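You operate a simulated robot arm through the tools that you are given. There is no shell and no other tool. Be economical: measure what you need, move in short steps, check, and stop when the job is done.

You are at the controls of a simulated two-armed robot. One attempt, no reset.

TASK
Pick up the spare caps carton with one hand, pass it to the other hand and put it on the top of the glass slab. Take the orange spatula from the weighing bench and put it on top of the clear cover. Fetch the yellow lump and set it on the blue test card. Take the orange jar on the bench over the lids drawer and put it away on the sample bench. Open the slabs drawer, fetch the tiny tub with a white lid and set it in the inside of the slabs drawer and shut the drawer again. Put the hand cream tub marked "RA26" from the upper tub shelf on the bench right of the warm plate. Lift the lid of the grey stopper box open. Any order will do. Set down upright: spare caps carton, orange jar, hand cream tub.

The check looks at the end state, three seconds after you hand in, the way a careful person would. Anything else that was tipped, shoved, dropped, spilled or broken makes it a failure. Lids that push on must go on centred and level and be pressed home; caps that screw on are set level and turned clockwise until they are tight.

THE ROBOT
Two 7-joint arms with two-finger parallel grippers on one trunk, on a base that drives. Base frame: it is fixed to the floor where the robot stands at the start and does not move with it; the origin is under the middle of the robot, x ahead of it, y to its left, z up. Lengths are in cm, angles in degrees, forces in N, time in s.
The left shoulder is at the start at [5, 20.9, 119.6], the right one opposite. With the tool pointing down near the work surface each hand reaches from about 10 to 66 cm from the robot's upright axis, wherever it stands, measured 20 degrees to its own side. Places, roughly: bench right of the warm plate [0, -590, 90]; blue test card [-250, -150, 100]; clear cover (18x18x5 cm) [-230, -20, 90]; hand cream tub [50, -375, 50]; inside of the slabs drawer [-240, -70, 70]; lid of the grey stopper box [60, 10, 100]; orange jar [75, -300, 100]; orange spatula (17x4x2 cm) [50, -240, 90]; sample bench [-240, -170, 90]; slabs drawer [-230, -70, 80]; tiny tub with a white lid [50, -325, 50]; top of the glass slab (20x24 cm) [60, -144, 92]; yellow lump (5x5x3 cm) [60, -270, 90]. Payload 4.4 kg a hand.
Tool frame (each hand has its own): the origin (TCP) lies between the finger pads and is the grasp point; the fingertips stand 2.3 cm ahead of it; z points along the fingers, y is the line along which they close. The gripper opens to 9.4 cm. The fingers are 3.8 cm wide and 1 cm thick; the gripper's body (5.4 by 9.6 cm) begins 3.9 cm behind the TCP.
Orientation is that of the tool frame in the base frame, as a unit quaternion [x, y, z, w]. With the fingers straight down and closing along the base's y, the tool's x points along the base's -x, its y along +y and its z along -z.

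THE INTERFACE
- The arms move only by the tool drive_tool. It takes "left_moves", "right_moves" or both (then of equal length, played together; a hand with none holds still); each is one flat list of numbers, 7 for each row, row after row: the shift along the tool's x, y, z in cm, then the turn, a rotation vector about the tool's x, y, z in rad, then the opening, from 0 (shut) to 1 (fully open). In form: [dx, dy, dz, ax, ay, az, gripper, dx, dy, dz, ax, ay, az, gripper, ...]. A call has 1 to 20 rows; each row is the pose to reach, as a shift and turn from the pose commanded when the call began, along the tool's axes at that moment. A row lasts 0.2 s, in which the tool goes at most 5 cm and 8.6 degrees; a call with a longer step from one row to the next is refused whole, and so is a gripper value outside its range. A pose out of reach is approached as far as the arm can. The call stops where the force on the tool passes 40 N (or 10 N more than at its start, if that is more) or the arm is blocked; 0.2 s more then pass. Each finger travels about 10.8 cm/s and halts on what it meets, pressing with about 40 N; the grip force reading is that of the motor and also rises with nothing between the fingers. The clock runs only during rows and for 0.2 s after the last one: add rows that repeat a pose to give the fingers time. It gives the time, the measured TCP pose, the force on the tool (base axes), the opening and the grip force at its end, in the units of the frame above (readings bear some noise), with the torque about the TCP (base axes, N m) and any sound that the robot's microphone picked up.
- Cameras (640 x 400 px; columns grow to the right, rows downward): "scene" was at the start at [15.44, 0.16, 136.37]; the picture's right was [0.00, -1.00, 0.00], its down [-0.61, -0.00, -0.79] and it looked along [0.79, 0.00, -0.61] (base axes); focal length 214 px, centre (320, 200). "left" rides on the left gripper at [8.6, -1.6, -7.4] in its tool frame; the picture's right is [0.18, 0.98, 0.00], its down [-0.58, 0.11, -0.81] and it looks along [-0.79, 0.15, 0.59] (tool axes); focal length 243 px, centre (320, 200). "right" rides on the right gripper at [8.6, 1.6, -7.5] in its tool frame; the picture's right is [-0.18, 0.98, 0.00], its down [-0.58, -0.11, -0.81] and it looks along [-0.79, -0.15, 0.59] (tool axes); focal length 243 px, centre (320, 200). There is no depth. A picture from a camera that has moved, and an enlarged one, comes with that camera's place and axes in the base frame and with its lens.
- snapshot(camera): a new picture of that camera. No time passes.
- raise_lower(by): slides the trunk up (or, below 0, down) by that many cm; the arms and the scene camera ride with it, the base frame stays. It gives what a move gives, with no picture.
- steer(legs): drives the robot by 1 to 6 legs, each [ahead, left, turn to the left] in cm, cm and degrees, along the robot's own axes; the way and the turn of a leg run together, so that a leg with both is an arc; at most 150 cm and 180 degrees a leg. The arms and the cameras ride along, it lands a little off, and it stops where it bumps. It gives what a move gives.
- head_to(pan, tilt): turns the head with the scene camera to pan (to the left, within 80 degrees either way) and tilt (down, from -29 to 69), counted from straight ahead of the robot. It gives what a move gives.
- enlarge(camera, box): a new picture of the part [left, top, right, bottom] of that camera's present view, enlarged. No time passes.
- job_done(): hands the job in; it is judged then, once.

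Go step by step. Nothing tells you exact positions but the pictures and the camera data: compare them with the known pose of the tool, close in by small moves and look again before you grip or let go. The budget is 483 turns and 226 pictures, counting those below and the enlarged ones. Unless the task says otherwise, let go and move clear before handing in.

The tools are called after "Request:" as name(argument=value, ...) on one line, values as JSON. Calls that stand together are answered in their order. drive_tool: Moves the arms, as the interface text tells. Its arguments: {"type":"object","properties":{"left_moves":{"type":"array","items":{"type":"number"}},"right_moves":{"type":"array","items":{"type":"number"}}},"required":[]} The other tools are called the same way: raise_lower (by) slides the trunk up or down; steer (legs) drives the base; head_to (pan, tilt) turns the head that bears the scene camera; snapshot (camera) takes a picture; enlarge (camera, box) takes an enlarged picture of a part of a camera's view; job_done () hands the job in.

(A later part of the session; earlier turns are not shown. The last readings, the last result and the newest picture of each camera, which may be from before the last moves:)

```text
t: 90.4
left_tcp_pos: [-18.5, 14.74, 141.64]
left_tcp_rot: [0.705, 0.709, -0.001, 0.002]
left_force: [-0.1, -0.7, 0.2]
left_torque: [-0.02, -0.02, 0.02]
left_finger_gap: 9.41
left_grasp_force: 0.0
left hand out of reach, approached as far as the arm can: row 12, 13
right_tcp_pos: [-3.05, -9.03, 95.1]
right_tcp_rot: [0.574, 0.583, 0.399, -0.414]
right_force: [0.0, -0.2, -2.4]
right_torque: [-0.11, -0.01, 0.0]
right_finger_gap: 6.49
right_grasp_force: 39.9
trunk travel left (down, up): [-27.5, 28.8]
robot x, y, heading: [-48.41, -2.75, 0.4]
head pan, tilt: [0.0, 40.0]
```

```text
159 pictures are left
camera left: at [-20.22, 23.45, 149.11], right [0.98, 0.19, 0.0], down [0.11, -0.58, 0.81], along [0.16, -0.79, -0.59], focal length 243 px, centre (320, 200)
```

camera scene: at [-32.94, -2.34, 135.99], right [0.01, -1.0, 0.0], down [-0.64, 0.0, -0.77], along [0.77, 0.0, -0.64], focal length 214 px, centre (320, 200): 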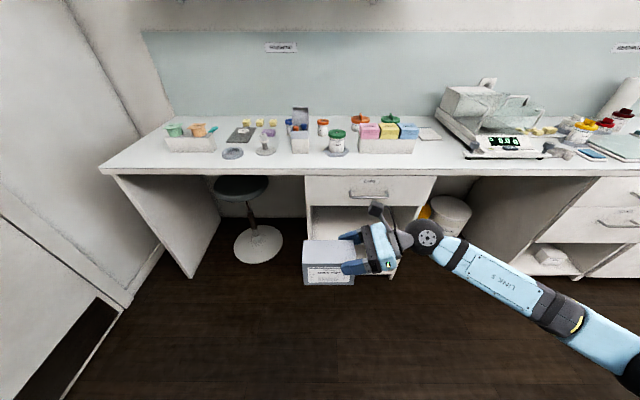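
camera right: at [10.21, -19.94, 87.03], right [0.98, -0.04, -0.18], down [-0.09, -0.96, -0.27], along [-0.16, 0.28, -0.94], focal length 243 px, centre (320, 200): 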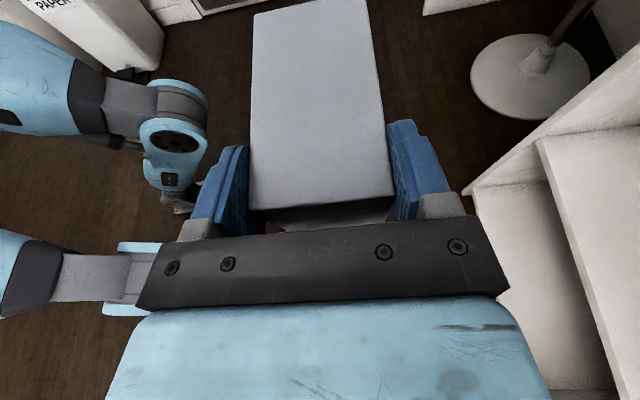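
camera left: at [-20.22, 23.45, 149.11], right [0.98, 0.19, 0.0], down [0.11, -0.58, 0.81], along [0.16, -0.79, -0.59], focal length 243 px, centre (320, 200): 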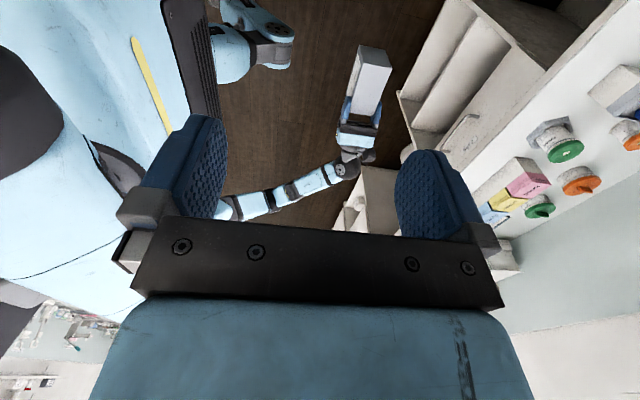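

Request:
drive_tool(left_moves=[-1.7, 1.6, 3.2, 0, 0, 0, 1, -3.4, 3.1, 6.3, 0, 0, 0, 1, -5.1, 4.7, 9.5, 0, 0, 0, 1, -6.8, 6.2, 12.6, 0, 0, 0, 1, -8.5, 7.8, 15.8, 0, 0, 0, 1, -10.2, 9.3, 19, 0, 0, 0, 1, -11.9, 10.9, 22, 0, 0, 0, 1, -13.6, 12.4, 25.2, 0, 0, 0, 1, -15.3, 14, 28.4, 0, 0, 0, 1, -17, 15.5, 31.6, 0, 0, 0, 1, -17, 15.5, 31.6, 0, 0, 0, 1])

Request:
snapshot(camera="scene")

Request:
snapshot(camera="left")

```text
t: 92.8
left_tcp_pos: [-5.15, 0.28, 112.0]
left_tcp_rot: [0.696, 0.718, 0.002, -0.003]
left_force: [1.2, 1.0, -0.8]
left_torque: [0.01, 0.02, -0.01]
left_finger_gap: 9.42
left_grasp_force: 0.1
left hand out of reach, approached as far as the arm can: row 9, 10, 11
right_tcp_pos: [-3.13, -9.14, 95.2]
right_tcp_rot: [0.574, 0.583, 0.4, -0.413]
right_force: [-0.3, 0.7, -2.0]
right_torque: [-0.14, -0.03, -0.03]
right_finger_gap: 6.5
right_grasp_force: 40.1
trunk travel left (down, up): [-27.5, 28.8]
robot x, y, heading: [-48.19, -2.57, 0.3]
head pan, tilt: [0.0, 40.0]
```

```text
158 pictures are left
camera scene: at [-33.03, -2.35, 136.0], right [0.01, -1.0, 0.0], down [-0.64, 0.0, -0.77], along [0.77, 0.0, -0.64], focal length 214 px, centre (320, 200)
```

scene: 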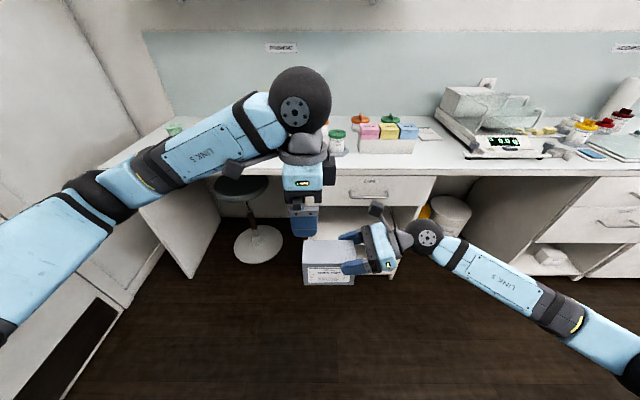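

```text
157 pictures are left
camera left: at [-7.07, 8.67, 119.51], right [0.98, 0.22, 0.0], down [0.13, -0.58, 0.8], along [0.17, -0.78, -0.6], focal length 243 px, centre (320, 200)
```

left: 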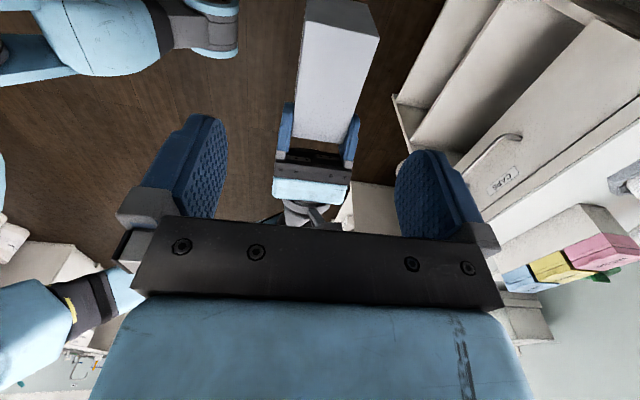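

The left wrist is near its turning limit, so I turn the carton about 29° with the right hand instead.

Request:
drive_tool(right_moves=[0, 0, 0, 0.116, 0, -0.044, 0.3, 0, 0, 0, 0.232, 0, -0.088, 0.3, 0, 0, 0, 0.348, 0, -0.132, 0.3, 0, 0, 0, 0.465, 0, -0.175, 0.3, 0, 0, 0, 0.465, 0, -0.175, 0.3], left_moves=[0, 0, 0, 0, 0, -0.12, 1, 0, 0, 0, 0, 0, -0.24, 1, 0, 0, 0, 0, 0, -0.36, 1, 0, 0, 0, 0, 0, -0.48, 1, 0, 0, 0, 0, 0, -0.48, 1])

Request:
snapshot(camera="left")

Request:
snapshot(camera="scene")

```text
t: 94.0
left_tcp_pos: [-5.08, 0.09, 111.9]
left_tcp_rot: [0.516, 0.856, 0.002, 0.001]
left_force: [0.4, 0.1, -0.2]
left_torque: [0.0, -0.01, 0.02]
left_finger_gap: 9.42
left_grasp_force: 0.0
right_tcp_pos: [-3.18, -9.15, 95.13]
right_tcp_rot: [0.411, 0.707, 0.289, -0.498]
right_force: [0.5, 0.3, -2.0]
right_torque: [-0.08, -0.03, 0.02]
right_finger_gap: 6.49
right_grasp_force: 40.3
trunk travel left (down, up): [-27.5, 28.8]
robot x, y, heading: [-48.16, -2.72, 0.0]
head pan, tilt: [0.0, 40.0]
```

```text
156 pictures are left
camera left: at [-10.65, 6.98, 119.43], right [0.78, 0.62, 0.0], down [0.37, -0.46, 0.81], along [0.5, -0.63, -0.59], focal length 243 px, centre (320, 200)
```

left: 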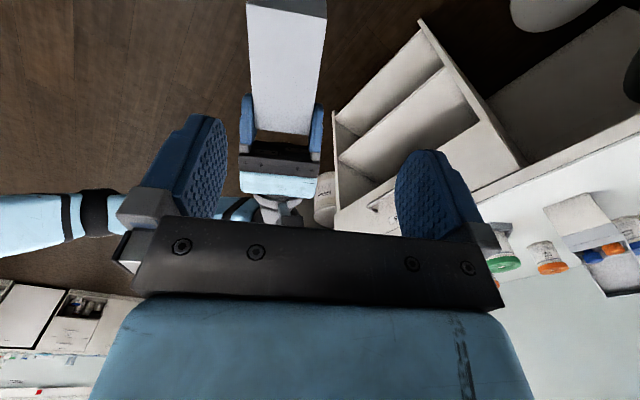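

```text
155 pictures are left
camera scene: at [-32.95, -2.37, 135.99], right [0.01, -1.0, 0.0], down [-0.64, 0.0, -0.77], along [0.77, 0.0, -0.64], focal length 214 px, centre (320, 200)
```

scene: 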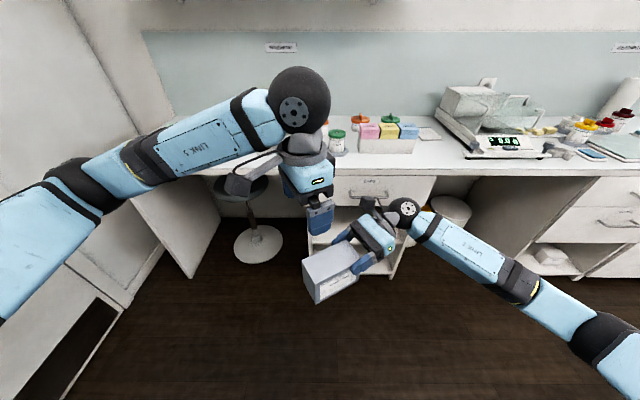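

Request:
drive_tool(left_moves=[-1.3, -1.4, 2.6, 0, 0, -0.015, 1, -2.67, -2.85, 5.2, 0, 0, -0.03, 1, -2.67, -2.85, 7.9, 0, 0, -0.03, 1, -2.67, -2.85, 7.9, 0, 0, -0.03, 1])

Request:
snapshot(camera="left")

Request:
snapshot(camera="right")

```text
t: 95.0
left_tcp_pos: [-6.58, -3.47, 104.05]
left_tcp_rot: [0.503, 0.864, -0.001, 0.002]
left_force: [1.0, 0.2, 0.5]
left_torque: [0.01, 0.03, 0.01]
left_finger_gap: 9.39
left_grasp_force: 0.0
right_tcp_pos: [-3.2, -9.11, 95.03]
right_tcp_rot: [0.41, 0.706, 0.289, -0.5]
right_force: [0.0, -0.4, -1.6]
right_torque: [-0.09, -0.05, -0.01]
right_finger_gap: 6.46
right_grasp_force: 39.8
trunk travel left (down, up): [-27.5, 28.8]
robot x, y, heading: [-48.06, -2.9, 0.4]
head pan, tilt: [0.0, 40.0]
```

```text
154 pictures are left
camera left: at [-12.24, 3.13, 111.46], right [0.76, 0.64, 0.0], down [0.38, -0.45, 0.81], along [0.52, -0.62, -0.59], focal length 243 px, centre (320, 200)
```

left: 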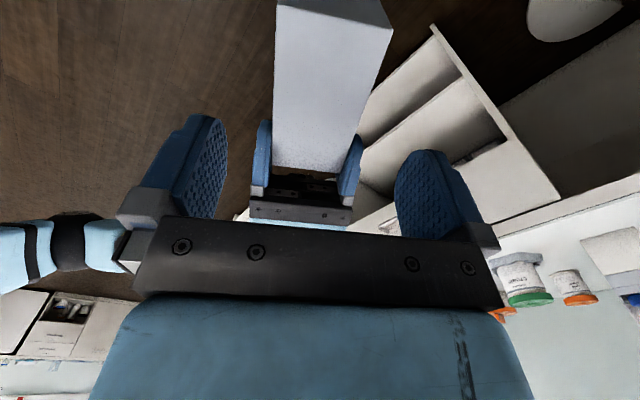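

```text
153 pictures are left
camera right: at [0.41, -11.84, 105.65], right [0.88, 0.43, -0.17], down [0.38, -0.88, -0.28], along [-0.27, 0.18, -0.94], focal length 243 px, centre (320, 200)
```

right: 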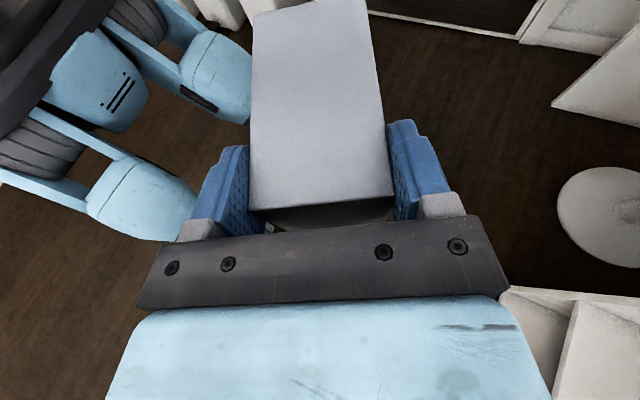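

Request:
drive_tool(left_moves=[0.3, 0, 2.5, 0, 0, 0, 1, 0.5, 0, 5, 0, 0, 0, 1, 0.5, 0, 8.2, 0, 0, 0, 1, 0.5, 0, 8.2, 0, 0, 0, 1])

Request:
snapshot(camera="left")

Request:
snapshot(camera="scene")

```text
t: 96.0
left_tcp_pos: [-6.59, -3.02, 95.89]
left_tcp_rot: [0.504, 0.864, 0.0, 0.001]
left_force: [-0.1, 0.0, 0.6]
left_torque: [0.02, 0.0, -0.03]
left_finger_gap: 9.39
left_grasp_force: 0.1
right_tcp_pos: [-3.06, -9.21, 95.07]
right_tcp_rot: [0.412, 0.707, 0.288, -0.497]
right_force: [-0.3, -0.3, -1.7]
right_torque: [-0.1, -0.06, -0.01]
right_finger_gap: 6.48
right_grasp_force: 40.2
trunk travel left (down, up): [-27.5, 28.8]
robot x, y, heading: [-48.06, -2.61, 0.3]
head pan, tilt: [0.0, 40.0]
```

```text
152 pictures are left
camera left: at [-12.33, 3.58, 103.33], right [0.76, 0.64, 0.0], down [0.38, -0.45, 0.81], along [0.52, -0.62, -0.59], focal length 243 px, centre (320, 200)
```

left: 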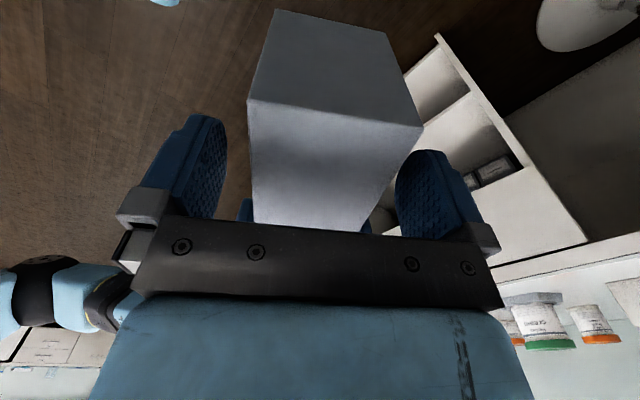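

```text
151 pictures are left
camera scene: at [-32.95, -2.36, 135.99], right [0.01, -1.0, 0.0], down [-0.64, 0.0, -0.77], along [0.77, 0.0, -0.64], focal length 214 px, centre (320, 200)
```

scene: 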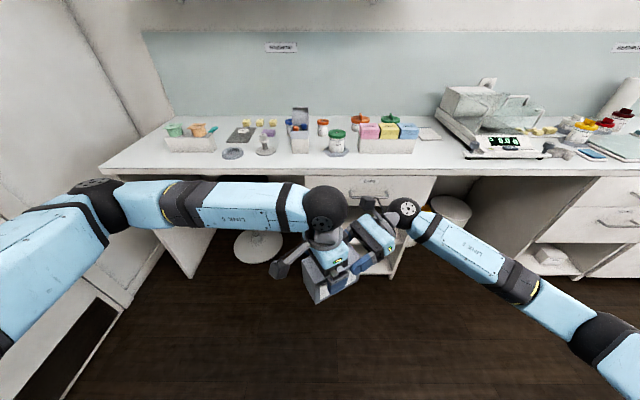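

Request:
drive_tool(left_moves=[0, 0, 0, 0, 0, 0, 0.8, 0, 0, 0, 0, 0, 0, 0.6, 0, 0, 0, 0, 0, 0, 0.4, 0, 0, 0, 0, 0, 0, 0.3, 0, 0, 0, 0, 0, 0, 0.3])

Request:
snapshot(camera="left")

```text
t: 97.2
left_tcp_pos: [-6.58, -3.08, 95.9]
left_tcp_rot: [0.503, 0.864, 0.001, 0.0]
left_force: [3.2, 4.0, 0.0]
left_torque: [-0.02, -0.03, 0.02]
left_finger_gap: 6.49
left_grasp_force: 40.0
right_tcp_pos: [-3.24, -9.01, 95.19]
right_tcp_rot: [0.411, 0.707, 0.288, -0.499]
right_force: [-3.3, -4.2, -0.1]
right_torque: [0.02, 0.04, 0.32]
right_finger_gap: 6.48
right_grasp_force: 40.4
trunk travel left (down, up): [-27.5, 28.8]
robot x, y, heading: [-48.29, -2.53, 0.3]
head pan, tilt: [0.0, 40.0]
```

```text
150 pictures are left
camera left: at [-12.3, 3.6, 103.34], right [0.76, 0.65, 0.0], down [0.38, -0.45, 0.81], along [0.52, -0.62, -0.59], focal length 243 px, centre (320, 200)
```

left: 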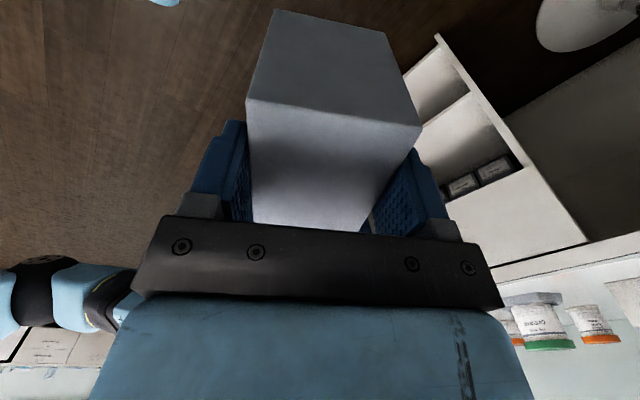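

Request:
drive_tool(right_moves=[0, 0, 0, 0, 0, 0, 0.6, 0, 0, 0, 0, 0, 0, 0.85, 0, 0, 0, 0, 0, 0, 1, 0, 0, 0, 0, 0, 0, 1, 0, 0, -3, 0, 0, 0, 1, 0, 0, -7, 0, 0, 0, 1, 0, 0, -11, 0, 0, 0, 1, 0, 0, -14, 0, 0, 0, 1])

Request:
snapshot(camera="right")

Request:
snapshot(camera="scene")

```text
t: 99.0
left_tcp_pos: [-6.63, -3.11, 95.88]
left_tcp_rot: [0.502, 0.865, 0.0, 0.001]
left_force: [-0.5, 0.8, 0.3]
left_torque: [0.03, 0.05, -0.01]
left_finger_gap: 6.46
left_grasp_force: 39.4
right_tcp_pos: [3.28, -20.57, 99.87]
right_tcp_rot: [0.412, 0.707, 0.289, -0.497]
right_force: [-0.4, -0.3, -0.1]
right_torque: [0.03, -0.01, 0.0]
right_finger_gap: 9.39
right_grasp_force: 0.1
trunk travel left (down, up): [-27.5, 28.8]
robot x, y, heading: [-48.46, -2.51, 0.3]
head pan, tilt: [0.0, 40.0]
```

```text
149 pictures are left
camera right: at [6.87, -23.36, 110.38], right [0.88, 0.43, -0.18], down [0.38, -0.88, -0.28], along [-0.27, 0.18, -0.94], focal length 243 px, centre (320, 200)
```

right: 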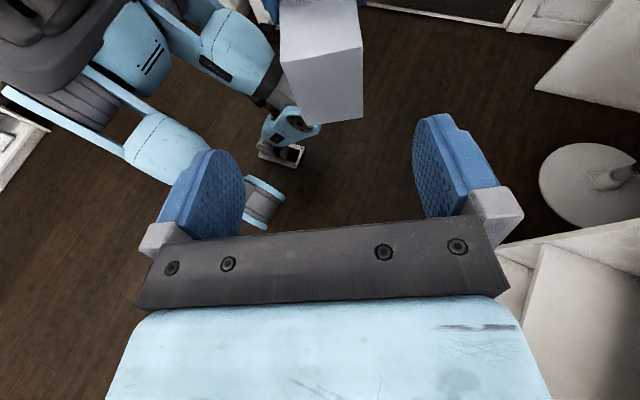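

```text
148 pictures are left
camera scene: at [-32.93, -2.37, 135.98], right [0.01, -1.0, 0.0], down [-0.64, 0.0, -0.77], along [0.77, 0.0, -0.64], focal length 214 px, centre (320, 200)
```

scene: 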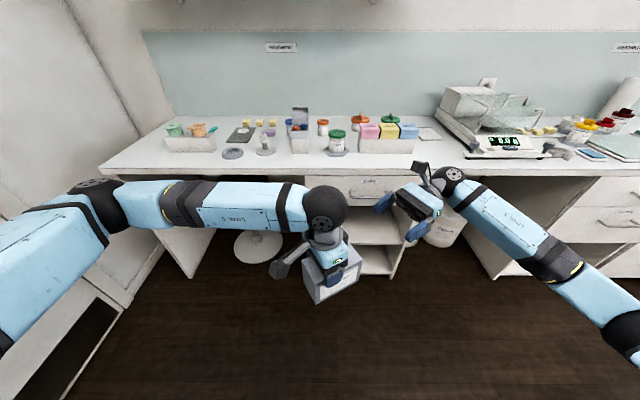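

The left hand holds the carton alone. I tuck the right hand back to neutral and raise the carton for travel.

Request:
drive_tool(right_moves=[2.1, -0.6, -0.8, 0, -0.135, 0, 1, 4.2, -1.3, -1.5, 0, -0.27, 0, 1, 6.3, -1.9, -2.3, 0, -0.405, 0, 1, 8.4, -2.6, -3.1, 0, -0.54, 0, 1, 10.4, -3.2, -3.8, 0, -0.675, 0, 1, 12.5, -3.9, -4.6, 0, -0.81, 0, 1, 14.6, -4.5, -5.4, 0, -0.945, 0, 1, 16.7, -5.2, -6.1, 0, -1.08, 0, 1, 18.8, -5.8, -6.9, 0, -1.22, 0, 1], left_moves=[0, 0, -2.4, 0, 0, 0, 0.3, 0, 0, -4.8, 0, 0, 0, 0.3, 0, 0, -7.2, 0, 0, 0, 0.3, 0, 0, -9.6, 0, 0, 0, 0.3, 0, 0, -12, 0, 0, 0, 0.3, 0, 0, -14.4, 0, 0, 0, 0.3, 0, 0, -16.8, 0, 0, 0, 0.3, 0, 0, -19, 0, 0, 0, 0.3, 0, 0, -19, 0, 0, 0, 0.3])

Request:
drive_tool(right_moves=[0, 0, 0, 0, 0, -0.14, 1, 0, 0, 0, 0, 0, -0.28, 1, 0, 0, 0, 0, 0, -0.42, 1, 0, 0, 0, 0, 0, -0.56, 1, 0, 0, 0, 0, 0, -0.7, 1, 0, 0, 0, 0, 0, -0.84, 1, 0, 0, 0, 0, 0, -0.98, 1, 0, 0, 0, 0, 0, -1.053, 1, 0, 0, 0, 0, 0, -1.053, 1])

Request:
steer(legs=[[0, -150, -0.4], [2, -2, 0]])

Request:
snapshot(camera="scene")

```text
t: 101.0
left_tcp_pos: [-6.76, -3.06, 114.97]
left_tcp_rot: [0.503, 0.864, 0.001, 0.002]
left_force: [0.1, -0.3, -1.9]
left_torque: [0.05, -0.02, 0.03]
left_finger_gap: 6.48
left_grasp_force: 40.4
right_tcp_pos: [-1.66, -23.41, 119.94]
right_tcp_rot: [0.502, 0.865, -0.001, -0.003]
right_force: [-0.1, 0.5, -0.2]
right_torque: [-0.05, -0.01, -0.02]
right_finger_gap: 9.37
right_grasp_force: 0.1
trunk travel left (down, up): [-27.5, 28.8]
robot x, y, heading: [-48.35, -2.53, 0.4]
head pan, tilt: [0.0, 40.0]
```

```text
t: 103.0
left_tcp_pos: [-6.74, -3.07, 114.89]
left_tcp_rot: [0.504, 0.864, 0.0, 0.002]
left_force: [0.0, -0.4, -1.6]
left_torque: [0.01, 0.0, -0.05]
left_finger_gap: 6.44
left_grasp_force: 40.2
right_tcp_pos: [-1.68, -23.53, 119.9]
right_tcp_rot: [0.0, 1.0, 0.003, -0.003]
right_force: [0.4, -0.4, -0.3]
right_torque: [-0.01, 0.03, 0.0]
right_finger_gap: 9.41
right_grasp_force: 0.1
trunk travel left (down, up): [-27.5, 28.8]
robot x, y, heading: [-48.23, -2.74, 0.3]
head pan, tilt: [0.0, 40.0]
```

```text
t: 116.8
left_tcp_pos: [-5.7, -155.92, 114.77]
left_tcp_rot: [0.515, 0.857, 0.0, 0.001]
left_force: [-0.1, -0.2, -2.6]
left_torque: [0.07, 0.02, -0.01]
left_finger_gap: 6.46
left_grasp_force: 40.2
right_tcp_pos: [-1.11, -176.43, 119.89]
right_tcp_rot: [0.013, 1.0, 0.002, -0.003]
right_force: [0.0, -0.1, 0.2]
right_torque: [-0.04, 0.01, 0.0]
right_finger_gap: 9.39
right_grasp_force: 0.1
trunk travel left (down, up): [-27.5, 28.8]
robot x, y, heading: [-47.26, -154.48, -1.0]
head pan, tilt: [0.0, 40.0]
```

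```text
147 pictures are left
camera scene: at [-31.97, -154.44, 135.99], right [-0.02, -1.0, 0.0], down [-0.64, 0.01, -0.77], along [0.77, -0.01, -0.64], focal length 214 px, centre (320, 200)
```

scene: 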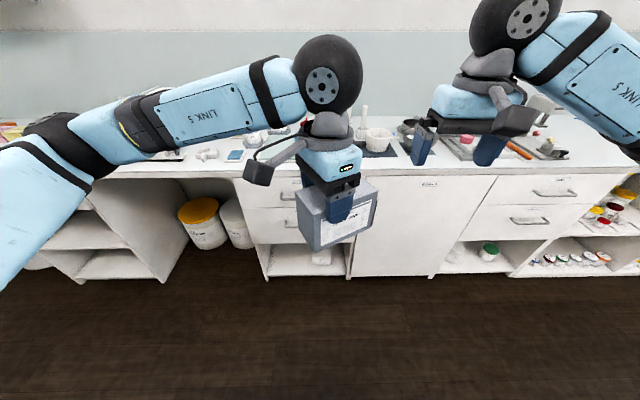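

Request:
steer(legs=[[36, 0, 1]])

Request:
snapshot(camera="scene")

Request:
snapshot(camera="left")

```text
t: 119.1
left_tcp_pos: [30.54, -155.57, 114.98]
left_tcp_rot: [0.508, 0.861, 0.0, 0.001]
left_force: [-0.2, 0.1, -1.1]
left_torque: [0.0, 0.0, -0.04]
left_finger_gap: 6.49
left_grasp_force: 39.4
right_tcp_pos: [35.42, -176.05, 119.81]
right_tcp_rot: [0.005, 1.0, 0.003, -0.002]
right_force: [0.1, -0.2, 0.1]
right_torque: [-0.03, 0.04, 0.03]
right_finger_gap: 9.4
right_grasp_force: 0.0
trunk travel left (down, up): [-27.5, 28.8]
robot x, y, heading: [-11.13, -155.11, -0.0]
head pan, tilt: [0.0, 40.0]
```

```text
146 pictures are left
camera scene: at [4.19, -154.59, 135.98], right [0.0, -1.0, 0.0], down [-0.64, 0.0, -0.77], along [0.77, 0.0, -0.64], focal length 214 px, centre (320, 200)
```

scene: 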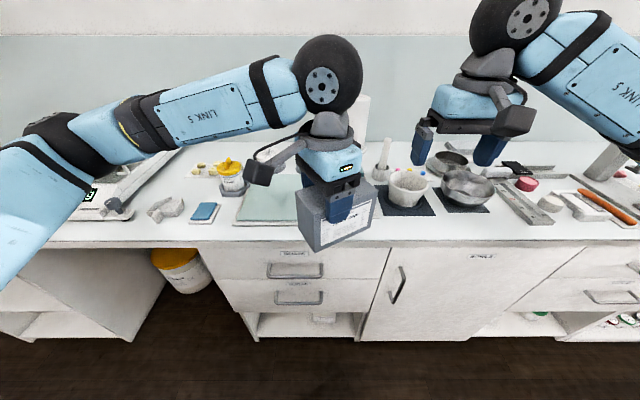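

```text
145 pictures are left
camera left: at [24.84, -148.87, 122.34], right [0.77, 0.64, 0.0], down [0.38, -0.46, 0.81], along [0.52, -0.62, -0.59], focal length 243 px, centre (320, 200)
```

left: 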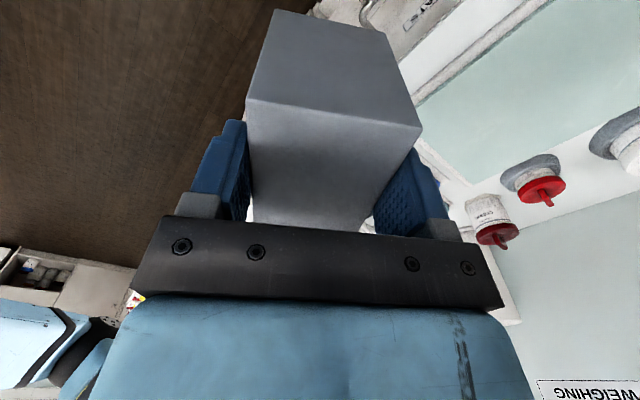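

Request:
steer(legs=[[0, 8, 0], [13, 0, 0]])

Request:
snapshot(camera="scene")

```text
t: 121.3
left_tcp_pos: [43.58, -147.63, 114.83]
left_tcp_rot: [0.508, 0.862, 0.0, 0.001]
left_force: [1.0, -0.2, -2.1]
left_torque: [0.07, 0.05, -0.01]
left_finger_gap: 6.46
left_grasp_force: 39.8
right_tcp_pos: [48.15, -168.2, 119.92]
right_tcp_rot: [0.005, 1.0, 0.003, -0.003]
right_force: [-0.5, 0.5, -0.6]
right_torque: [-0.01, 0.01, 0.01]
right_finger_gap: 9.38
right_grasp_force: 0.0
trunk travel left (down, up): [-27.5, 28.8]
robot x, y, heading: [1.7, -146.92, -0.3]
head pan, tilt: [0.0, 40.0]
```

```text
144 pictures are left
camera scene: at [17.09, -146.7, 135.98], right [0.0, -1.0, 0.0], down [-0.64, 0.0, -0.77], along [0.77, 0.0, -0.64], focal length 214 px, centre (320, 200)
```

scene: 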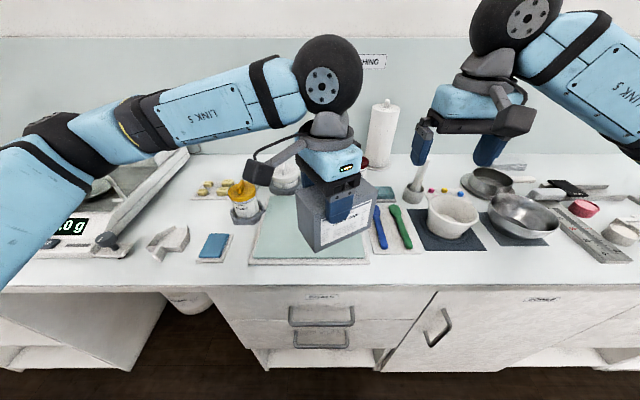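

Request:
drive_tool(left_moves=[-1.6, 3.5, 0, 0, 0, 0, 0.3, -3.2, 7, 0, 0, 0, 0, 0.3, -4.8, 10.5, 0, 0, 0, 0, 0.3, -6.5, 14, 0, 0, 0, 0, 0.3, -6.5, 14, 3.5, 0, 0, 0, 0.3, -6.5, 14, 7, 0, 0, 0, 0.3, -6.5, 14, 10.5, 0, 0, 0, 0.3, -6.5, 14, 12.5, 0, 0, 0, 0.3, -6.5, 14, 12.5, 0, 0, 0, 0.3])

Request:
snapshot(camera="scene")

Request:
snapshot(camera="right")

```text
t: 123.3
left_tcp_pos: [58.86, -146.58, 102.44]
left_tcp_rot: [0.508, 0.862, 0.0, 0.001]
left_force: [0.3, 1.0, -1.3]
left_torque: [0.06, 0.01, 0.0]
left_finger_gap: 6.49
left_grasp_force: 40.1
right_tcp_pos: [48.16, -168.14, 119.87]
right_tcp_rot: [0.006, 1.0, 0.004, -0.003]
right_force: [0.2, -0.4, 0.8]
right_torque: [0.0, 0.03, 0.0]
right_finger_gap: 9.38
right_grasp_force: 0.1
trunk travel left (down, up): [-27.5, 28.8]
robot x, y, heading: [2.09, -147.0, -0.4]
head pan, tilt: [0.0, 40.0]
```

```text
143 pictures are left
camera scene: at [17.05, -146.7, 135.99], right [0.0, -1.0, 0.0], down [-0.64, 0.0, -0.77], along [0.77, 0.0, -0.64], focal length 214 px, centre (320, 200)
```

scene: 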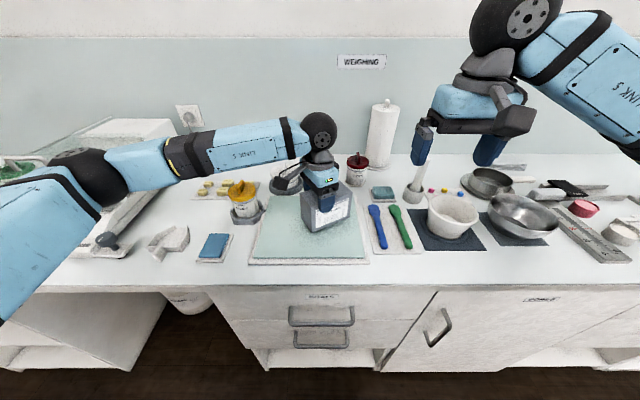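

```text
142 pictures are left
camera right: at [39.7, -166.46, 127.27], right [0.19, 0.98, 0.01], down [0.58, -0.12, 0.8], along [0.79, -0.15, -0.6], focal length 243 px, centre (320, 200)
```

right: 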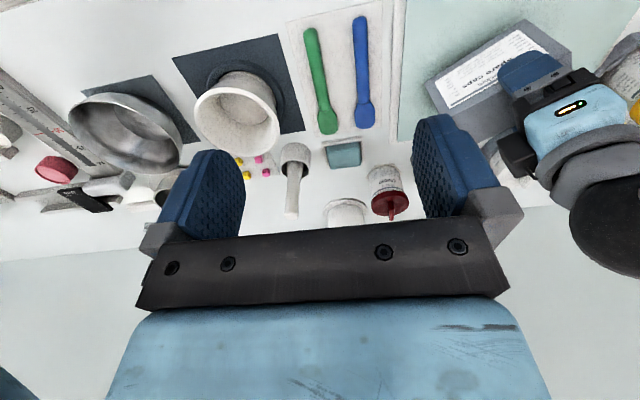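

Request:
drive_tool(left_moves=[0, 0, 1, 0, 0, 0, 0.3, 0, 0, 2, 0, 0, 0, 0.3, 0, 0, 2.5, 0, 0, 0, 0.3])

Request:
enlarge(camera="right", box=[400, 0, 640, 150])

```text
t: 124.2
left_tcp_pos: [58.71, -146.58, 100.68]
left_tcp_rot: [0.506, 0.862, 0.001, 0.006]
left_force: [-4.8, 2.3, 17.1]
left_torque: [0.66, 1.09, 0.04]
left_finger_gap: 6.45
left_grasp_force: 40.6
right_tcp_pos: [48.04, -168.1, 120.0]
right_tcp_rot: [0.005, 1.0, 0.004, -0.002]
right_force: [0.1, -0.2, 0.2]
right_torque: [-0.02, -0.01, 0.03]
right_finger_gap: 9.39
right_grasp_force: 0.0
trunk travel left (down, up): [-27.5, 28.8]
robot x, y, heading: [1.89, -146.75, -0.3]
head pan, tilt: [0.0, 40.0]
stopped in row 3 (left hand): the force on the tool passed its limit at 42 N (the readings are from after the stop); the commanded pose is now the measured one
```

```text
2.67 times, centred on (520, 75) of right
camera zoom: at [39.55, -166.43, 127.34], right [0.19, 0.98, 0.01], down [0.58, -0.12, 0.8], along [0.79, -0.15, -0.59], focal length 647 px, centre (-213, 533)
```

zoom: 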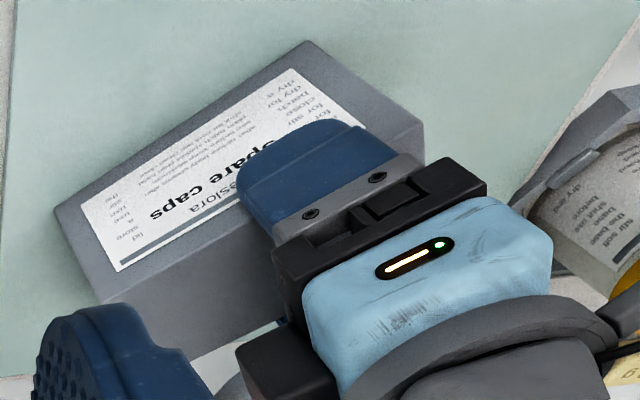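

Request:
drive_tool(left_moves=[0, 0, -0.1, 0, 0, 0, 0.5, 0, 0, -0.1, 0, 0, 0, 0.75, 0, 0, -0.1, 0, 0, 0, 1, 0, 0, -0.1, 0, 0, 0, 1])

Request:
enlarge(camera="right", box=[400, 0, 640, 150])

```text
t: 125.2
left_tcp_pos: [58.97, -146.61, 100.52]
left_tcp_rot: [0.508, 0.862, 0.001, 0.006]
left_force: [-0.8, -0.5, 0.0]
left_torque: [-0.04, 0.02, -0.01]
left_finger_gap: 9.38
left_grasp_force: 0.1
right_tcp_pos: [48.25, -168.18, 120.02]
right_tcp_rot: [0.005, 1.0, 0.004, -0.003]
right_force: [0.3, 0.8, -0.7]
right_torque: [0.04, -0.01, 0.0]
right_finger_gap: 9.41
right_grasp_force: 0.1
trunk travel left (down, up): [-27.5, 28.8]
robot x, y, heading: [2.32, -146.78, 0.0]
head pan, tilt: [0.0, 40.0]
```

```text
2.67 times, centred on (520, 75) of right
camera zoom: at [39.7, -166.45, 127.27], right [0.19, 0.98, 0.01], down [0.58, -0.12, 0.8], along [0.79, -0.15, -0.6], focal length 647 px, centre (-213, 533)
```

zoom: 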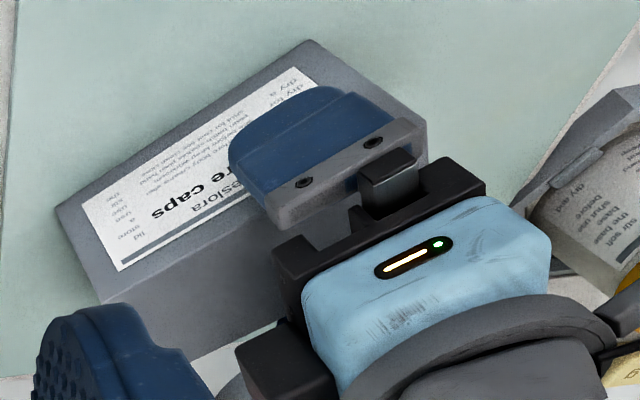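

Request:
drive_tool(left_moves=[0, 0, -4, 0, 0, 0, 1, 0, 0, -8, 0, 0, 0, 1, 0, 0, -12, 0, 0, 0, 1, 0, 0, -16, 0, 0, 0, 1, 0, 0, -20, 0, 0, 0, 1, 3, -3, -20, 0, 0, -0.14, 1, 6, -6, -20, 0, 0, -0.28, 1, 9, -9, -20, 0, 0, -0.42, 1, 12, -11, -20, 0, 0, -0.56, 1, 15, -12, -20, 0, 0, -0.7, 1, 18, -13, -20, 0, 0, -0.84, 1, 19, -14, -20, 0, 0, -0.98, 1, 19, -14, -20, 0, 0, -1.063, 1])

Request:
snapshot(camera="scene")

```text
t: 128.1
left_tcp_pos: [37.33, -136.73, 120.19]
left_tcp_rot: [-0.002, 1.0, -0.003, 0.006]
left_force: [0.6, -0.9, -0.3]
left_torque: [0.02, 0.0, 0.02]
left_finger_gap: 9.4
left_grasp_force: 0.0
right_tcp_pos: [48.07, -168.2, 119.84]
right_tcp_rot: [0.005, 1.0, 0.003, -0.003]
right_force: [-0.4, 0.2, 0.1]
right_torque: [0.02, 0.02, 0.01]
right_finger_gap: 9.37
right_grasp_force: 0.1
trunk travel left (down, up): [-27.5, 28.8]
robot x, y, heading: [1.47, -146.77, -0.3]
head pan, tilt: [0.0, 40.0]
```

```text
139 pictures are left
camera scene: at [17.06, -146.67, 135.99], right [0.0, -1.0, 0.0], down [-0.64, 0.0, -0.77], along [0.77, 0.0, -0.64], focal length 214 px, centre (320, 200)
```

scene: 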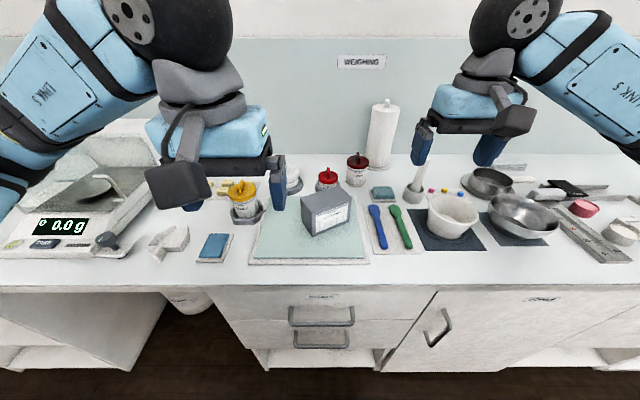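

The carton stands upright on the slab. Next, along the bench to the orange spatula and the yellow lump.

Request:
steer(legs=[[-20, 0, 0.3], [0, -98, 0]])

Request:
snapshot(camera="scene")

```text
t: 138.1
left_tcp_pos: [17.42, -233.76, 120.24]
left_tcp_rot: [-0.002, 1.0, -0.002, 0.005]
left_force: [-0.3, 0.0, -0.3]
left_torque: [-0.03, -0.03, 0.02]
left_finger_gap: 9.38
left_grasp_force: 0.0
right_tcp_pos: [28.36, -265.13, 119.9]
right_tcp_rot: [0.004, 1.0, 0.004, -0.003]
right_force: [0.1, -0.7, 0.2]
right_torque: [0.01, -0.03, 0.0]
right_finger_gap: 9.4
right_grasp_force: 0.1
trunk travel left (down, up): [-27.5, 28.8]
robot x, y, heading: [-18.04, -243.85, 0.0]
head pan, tilt: [0.0, 40.0]
```

```text
138 pictures are left
camera scene: at [-2.89, -243.8, 135.99], right [0.0, -1.0, 0.0], down [-0.64, 0.0, -0.77], along [0.77, 0.0, -0.64], focal length 214 px, centre (320, 200)
```

scene: 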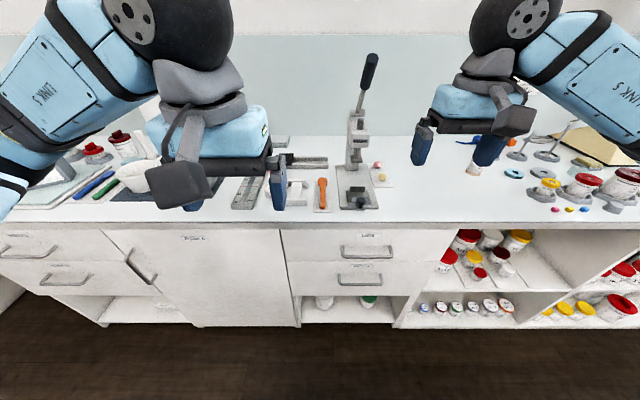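

Request:
enlarge(camera="scene", box=[232, 130, 424, 250])

Request:
enlarge(camera="scene", box=[448, 120, 640, 240])

Request:
enlarge(camera="scene", box=[384, 220, 640, 380])

```text
3.33 times, centred on (328, 190) of scene
camera zoom: at [-2.89, -243.8, 135.99], right [0.0, -1.0, 0.0], down [-0.64, 0.0, -0.77], along [0.77, 0.0, -0.64], focal length 715 px, centre (293, 233)
```

zoom: 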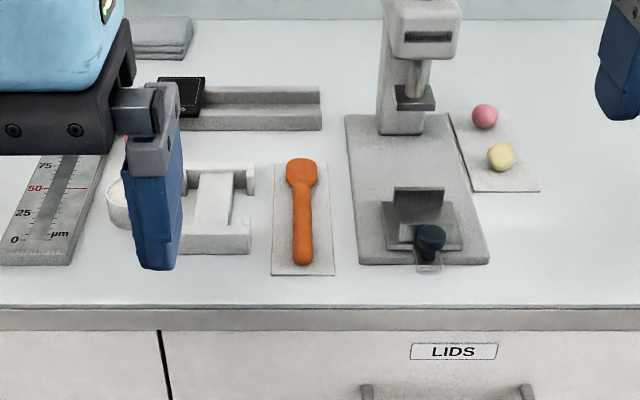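

```text
3.33 times, centred on (544, 180) of scene
camera zoom: at [-2.89, -243.8, 135.99], right [0.0, -1.0, 0.0], down [-0.64, 0.0, -0.77], along [0.77, 0.0, -0.64], focal length 715 px, centre (-427, 267)
```

zoom: 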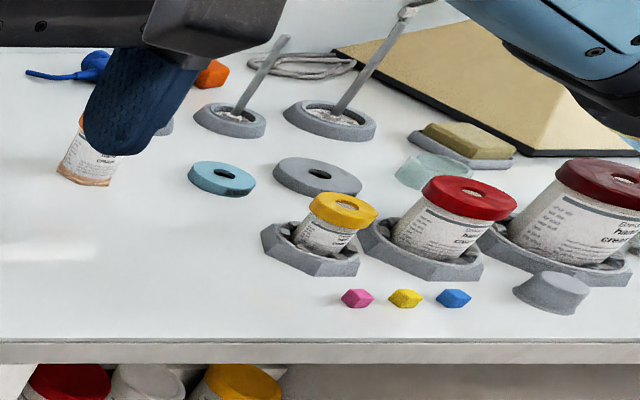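

```text
2.50 times, centred on (512, 300) of scene
camera zoom: at [-2.89, -243.8, 135.99], right [0.0, -1.0, 0.0], down [-0.64, 0.0, -0.77], along [0.77, 0.0, -0.64], focal length 536 px, centre (-160, -50)
```

zoom: 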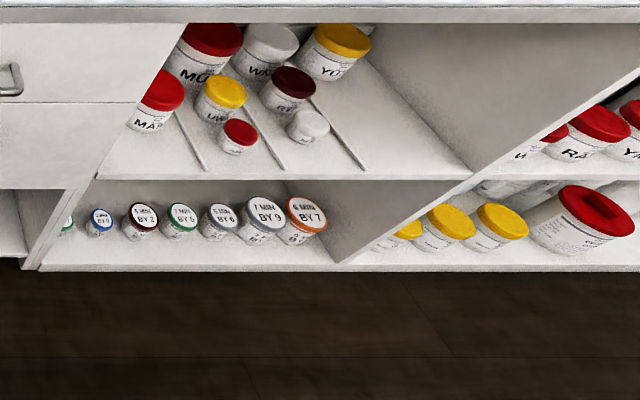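

Spatula lies along x at about (55,-245); the yellow lump at about (64,-267). I move in so the left hand takes the spatula and the right hand the lump.

Request:
steer(legs=[[0, -11, 0], [18, 0, 0]])

Request:
snapshot(camera="scene")

Request:
snapshot(camera="right")

Request:
snapshot(camera="left")

```text
t: 140.8
left_tcp_pos: [35.24, -244.81, 120.12]
left_tcp_rot: [-0.002, 1.0, -0.001, 0.004]
left_force: [-0.1, 0.3, -0.4]
left_torque: [-0.02, 0.0, -0.01]
left_finger_gap: 9.39
left_grasp_force: 0.0
right_tcp_pos: [46.24, -276.12, 119.85]
right_tcp_rot: [0.003, 1.0, 0.003, -0.003]
right_force: [-0.3, 0.1, -0.6]
right_torque: [0.0, 0.04, 0.0]
right_finger_gap: 9.4
right_grasp_force: 0.1
trunk travel left (down, up): [-27.5, 28.8]
robot x, y, heading: [-0.48, -254.72, -0.1]
head pan, tilt: [0.0, 40.0]
```

```text
134 pictures are left
camera scene: at [15.05, -254.77, 135.98], right [0.0, -1.0, 0.0], down [-0.64, 0.0, -0.77], along [0.77, 0.0, -0.64], focal length 214 px, centre (320, 200)
```

scene: 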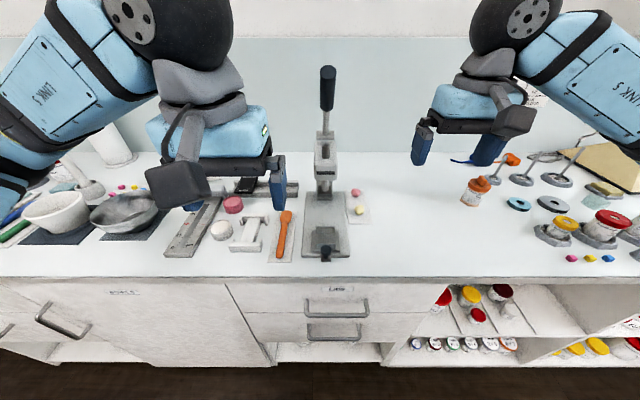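

```text
133 pictures are left
camera right: at [37.75, -274.45, 127.27], right [0.19, 0.98, 0.01], down [0.58, -0.12, 0.8], along [0.79, -0.15, -0.6], focal length 243 px, centre (320, 200)
```

right: 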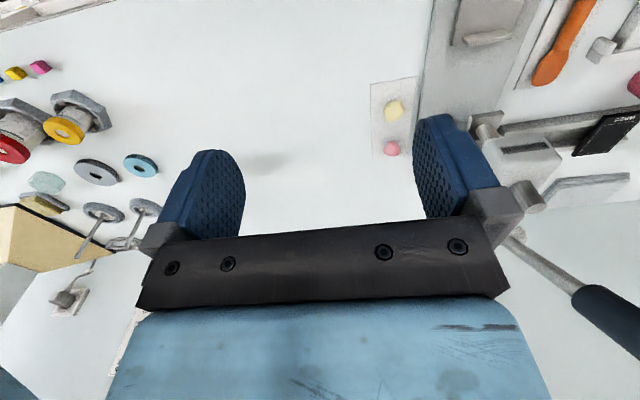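

```text
132 pictures are left
camera left: at [26.52, -246.41, 127.63], right [-0.19, 0.98, -0.01], down [0.57, 0.11, 0.81], along [0.8, 0.15, -0.58], focal length 243 px, centre (320, 200)
```

left: 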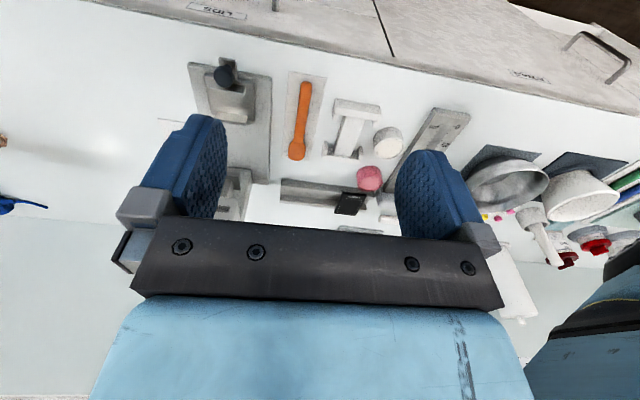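

Request:
drive_tool(left_moves=[-3.2, 0, 2.5, 0, 0, 0, 0.4, -6.3, 0, 5, 0, 0, 0, 0.4, -9.4, 0, 7.5, 0, 0, 0, 0.4, -12.6, 0, 10, 0, 0, 0, 0.4, -15.7, 0, 12.5, 0, 0, 0, 0.4, -18.8, 0, 15, 0, 0, 0, 0.4, -18.8, 0, 15, 0, 0, 0, 0.4], right_moves=[-2.9, 1.5, 2.5, 0, 0, 0, 0.65, -5.8, 3, 5, 0, 0, 0, 0.65, -8.6, 4.5, 7.5, 0, 0, 0, 0.65, -11.5, 6.1, 10, 0, 0, 0, 0.65, -14.4, 7.6, 12.5, 0, 0, 0, 0.65, -17.2, 9.1, 15, 0, 0, 0, 0.65, -17.2, 9.1, 15, 0, 0, 0, 0.65])

Request:
snapshot(camera="left")

Request:
snapshot(camera="right")

Request:
enlarge(camera="scene", box=[240, 120, 432, 240])

```text
t: 142.4
left_tcp_pos: [54.26, -244.5, 105.41]
left_tcp_rot: [-0.002, 1.0, -0.002, 0.005]
left_force: [-0.7, -0.4, -0.5]
left_torque: [0.02, 0.02, -0.01]
left_finger_gap: 3.77
left_grasp_force: 0.1
right_tcp_pos: [63.24, -267.04, 104.91]
right_tcp_rot: [0.004, 1.0, 0.004, -0.002]
right_force: [0.0, -0.2, -0.4]
right_torque: [0.01, -0.02, 0.01]
right_finger_gap: 6.1
right_grasp_force: 0.3
trunk travel left (down, up): [-27.5, 28.8]
robot x, y, heading: [-0.4, -254.46, -0.2]
head pan, tilt: [0.0, 40.0]
```

```text
131 pictures are left
camera left: at [45.4, -246.27, 112.82], right [-0.19, 0.98, -0.01], down [0.57, 0.11, 0.81], along [0.8, 0.15, -0.58], focal length 243 px, centre (320, 200)
```

left: 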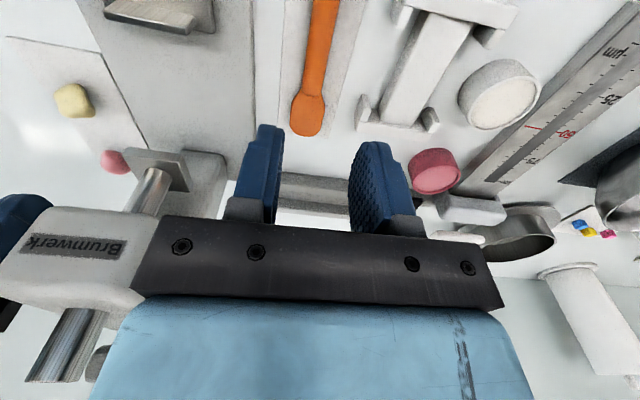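

```text
130 pictures are left
camera right: at [54.84, -265.39, 112.27], right [0.19, 0.98, 0.01], down [0.58, -0.12, 0.8], along [0.79, -0.15, -0.59], focal length 243 px, centre (320, 200)
```

right: 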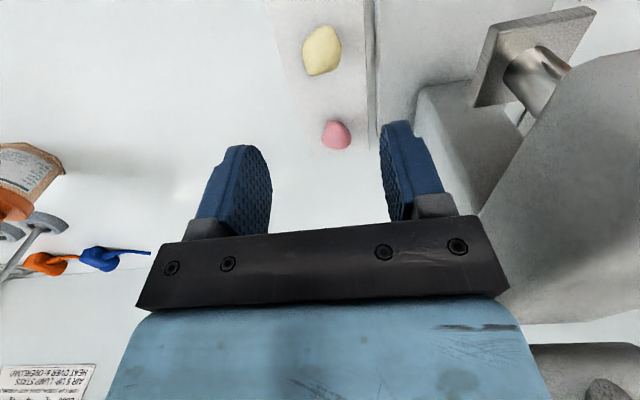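

```text
3.33 times, centred on (336, 180) of scene
camera zoom: at [14.88, -254.81, 136.01], right [0.0, -1.0, 0.0], down [-0.64, 0.0, -0.77], along [0.77, 0.0, -0.64], focal length 715 px, centre (267, 267)
```

zoom: 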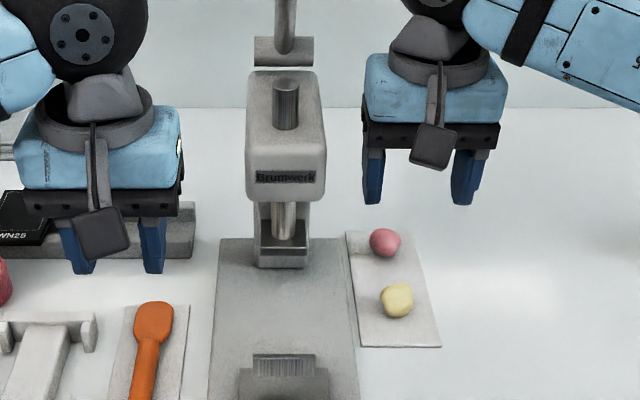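

Request:
drive_tool(left_moves=[0, -0.5, 3, 0, 0, 0, 0.4, 0, -0.5, 6, 0, 0, 0, 0.4, 0, -0.5, 9, 0, 0, 0, 0.4, 0, -0.5, 10.5, 0, 0, 0, 0.4, 0, -0.5, 10.5, 0, 0, 0, 0.4], right_moves=[0.2, 0.2, 3, 0, 0, 0, 0.65, 0.2, 0.2, 6, 0, 0, 0, 0.65, 0.2, 0.2, 9, 0, 0, 0, 0.65, 0.2, 0.2, 10, 0, 0, 0, 0.65, 0.2, 0.2, 10, 0, 0, 0, 0.65])

Request:
snapshot(camera="left")

Request:
snapshot(camera="right")

Request:
enlarge(camera="scene", box=[240, 150, 400, 250])

```text
t: 143.6
left_tcp_pos: [54.19, -245.24, 94.87]
left_tcp_rot: [-0.002, 1.0, -0.003, 0.005]
left_force: [-0.1, 0.0, 0.2]
left_torque: [0.0, 0.02, -0.01]
left_finger_gap: 3.74
left_grasp_force: 0.0
right_tcp_pos: [63.13, -266.71, 94.88]
right_tcp_rot: [0.004, 1.0, 0.004, -0.003]
right_force: [0.2, -1.0, -0.4]
right_torque: [-0.01, 0.0, 0.04]
right_finger_gap: 6.12
right_grasp_force: 0.1
trunk travel left (down, up): [-27.5, 28.8]
robot x, y, heading: [-0.31, -254.47, -0.1]
head pan, tilt: [0.0, 40.0]
```

```text
128 pictures are left
camera left: at [45.52, -246.89, 102.28], right [-0.19, 0.98, -0.01], down [0.57, 0.11, 0.81], along [0.8, 0.15, -0.58], focal length 243 px, centre (320, 200)
```

left: 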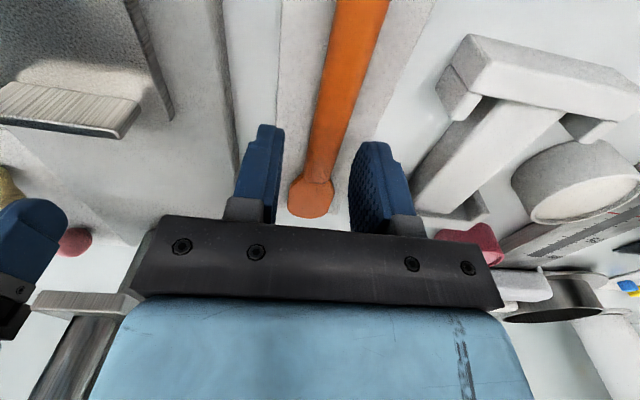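

```text
127 pictures are left
camera right: at [54.66, -265.05, 102.22], right [0.19, 0.98, 0.01], down [0.58, -0.12, 0.8], along [0.79, -0.15, -0.6], focal length 243 px, centre (320, 200)
```

right: 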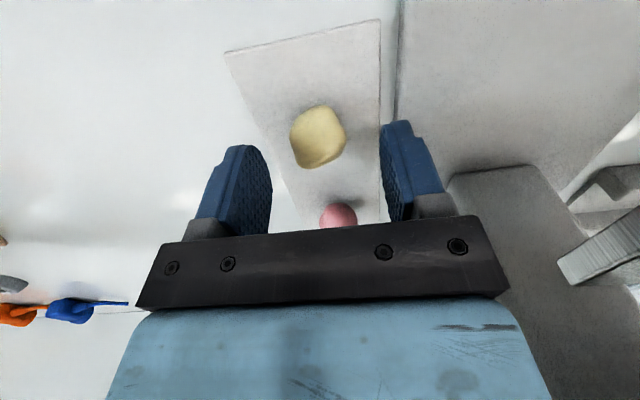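

```text
4.00 times, centred on (320, 200) of scene
camera zoom: at [15.0, -254.77, 135.99], right [0.0, -1.0, 0.0], down [-0.64, 0.0, -0.77], along [0.77, 0.0, -0.64], focal length 858 px, centre (320, 200)
```

zoom: 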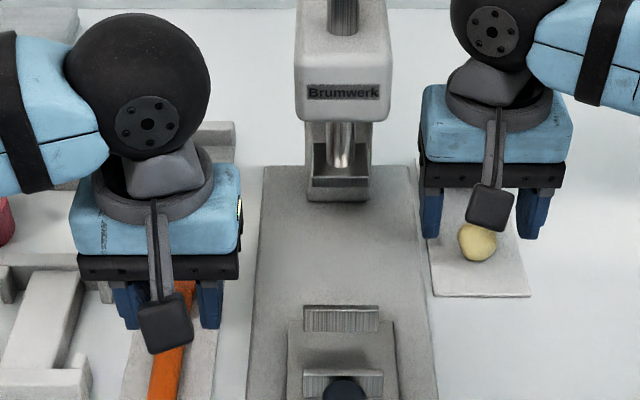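

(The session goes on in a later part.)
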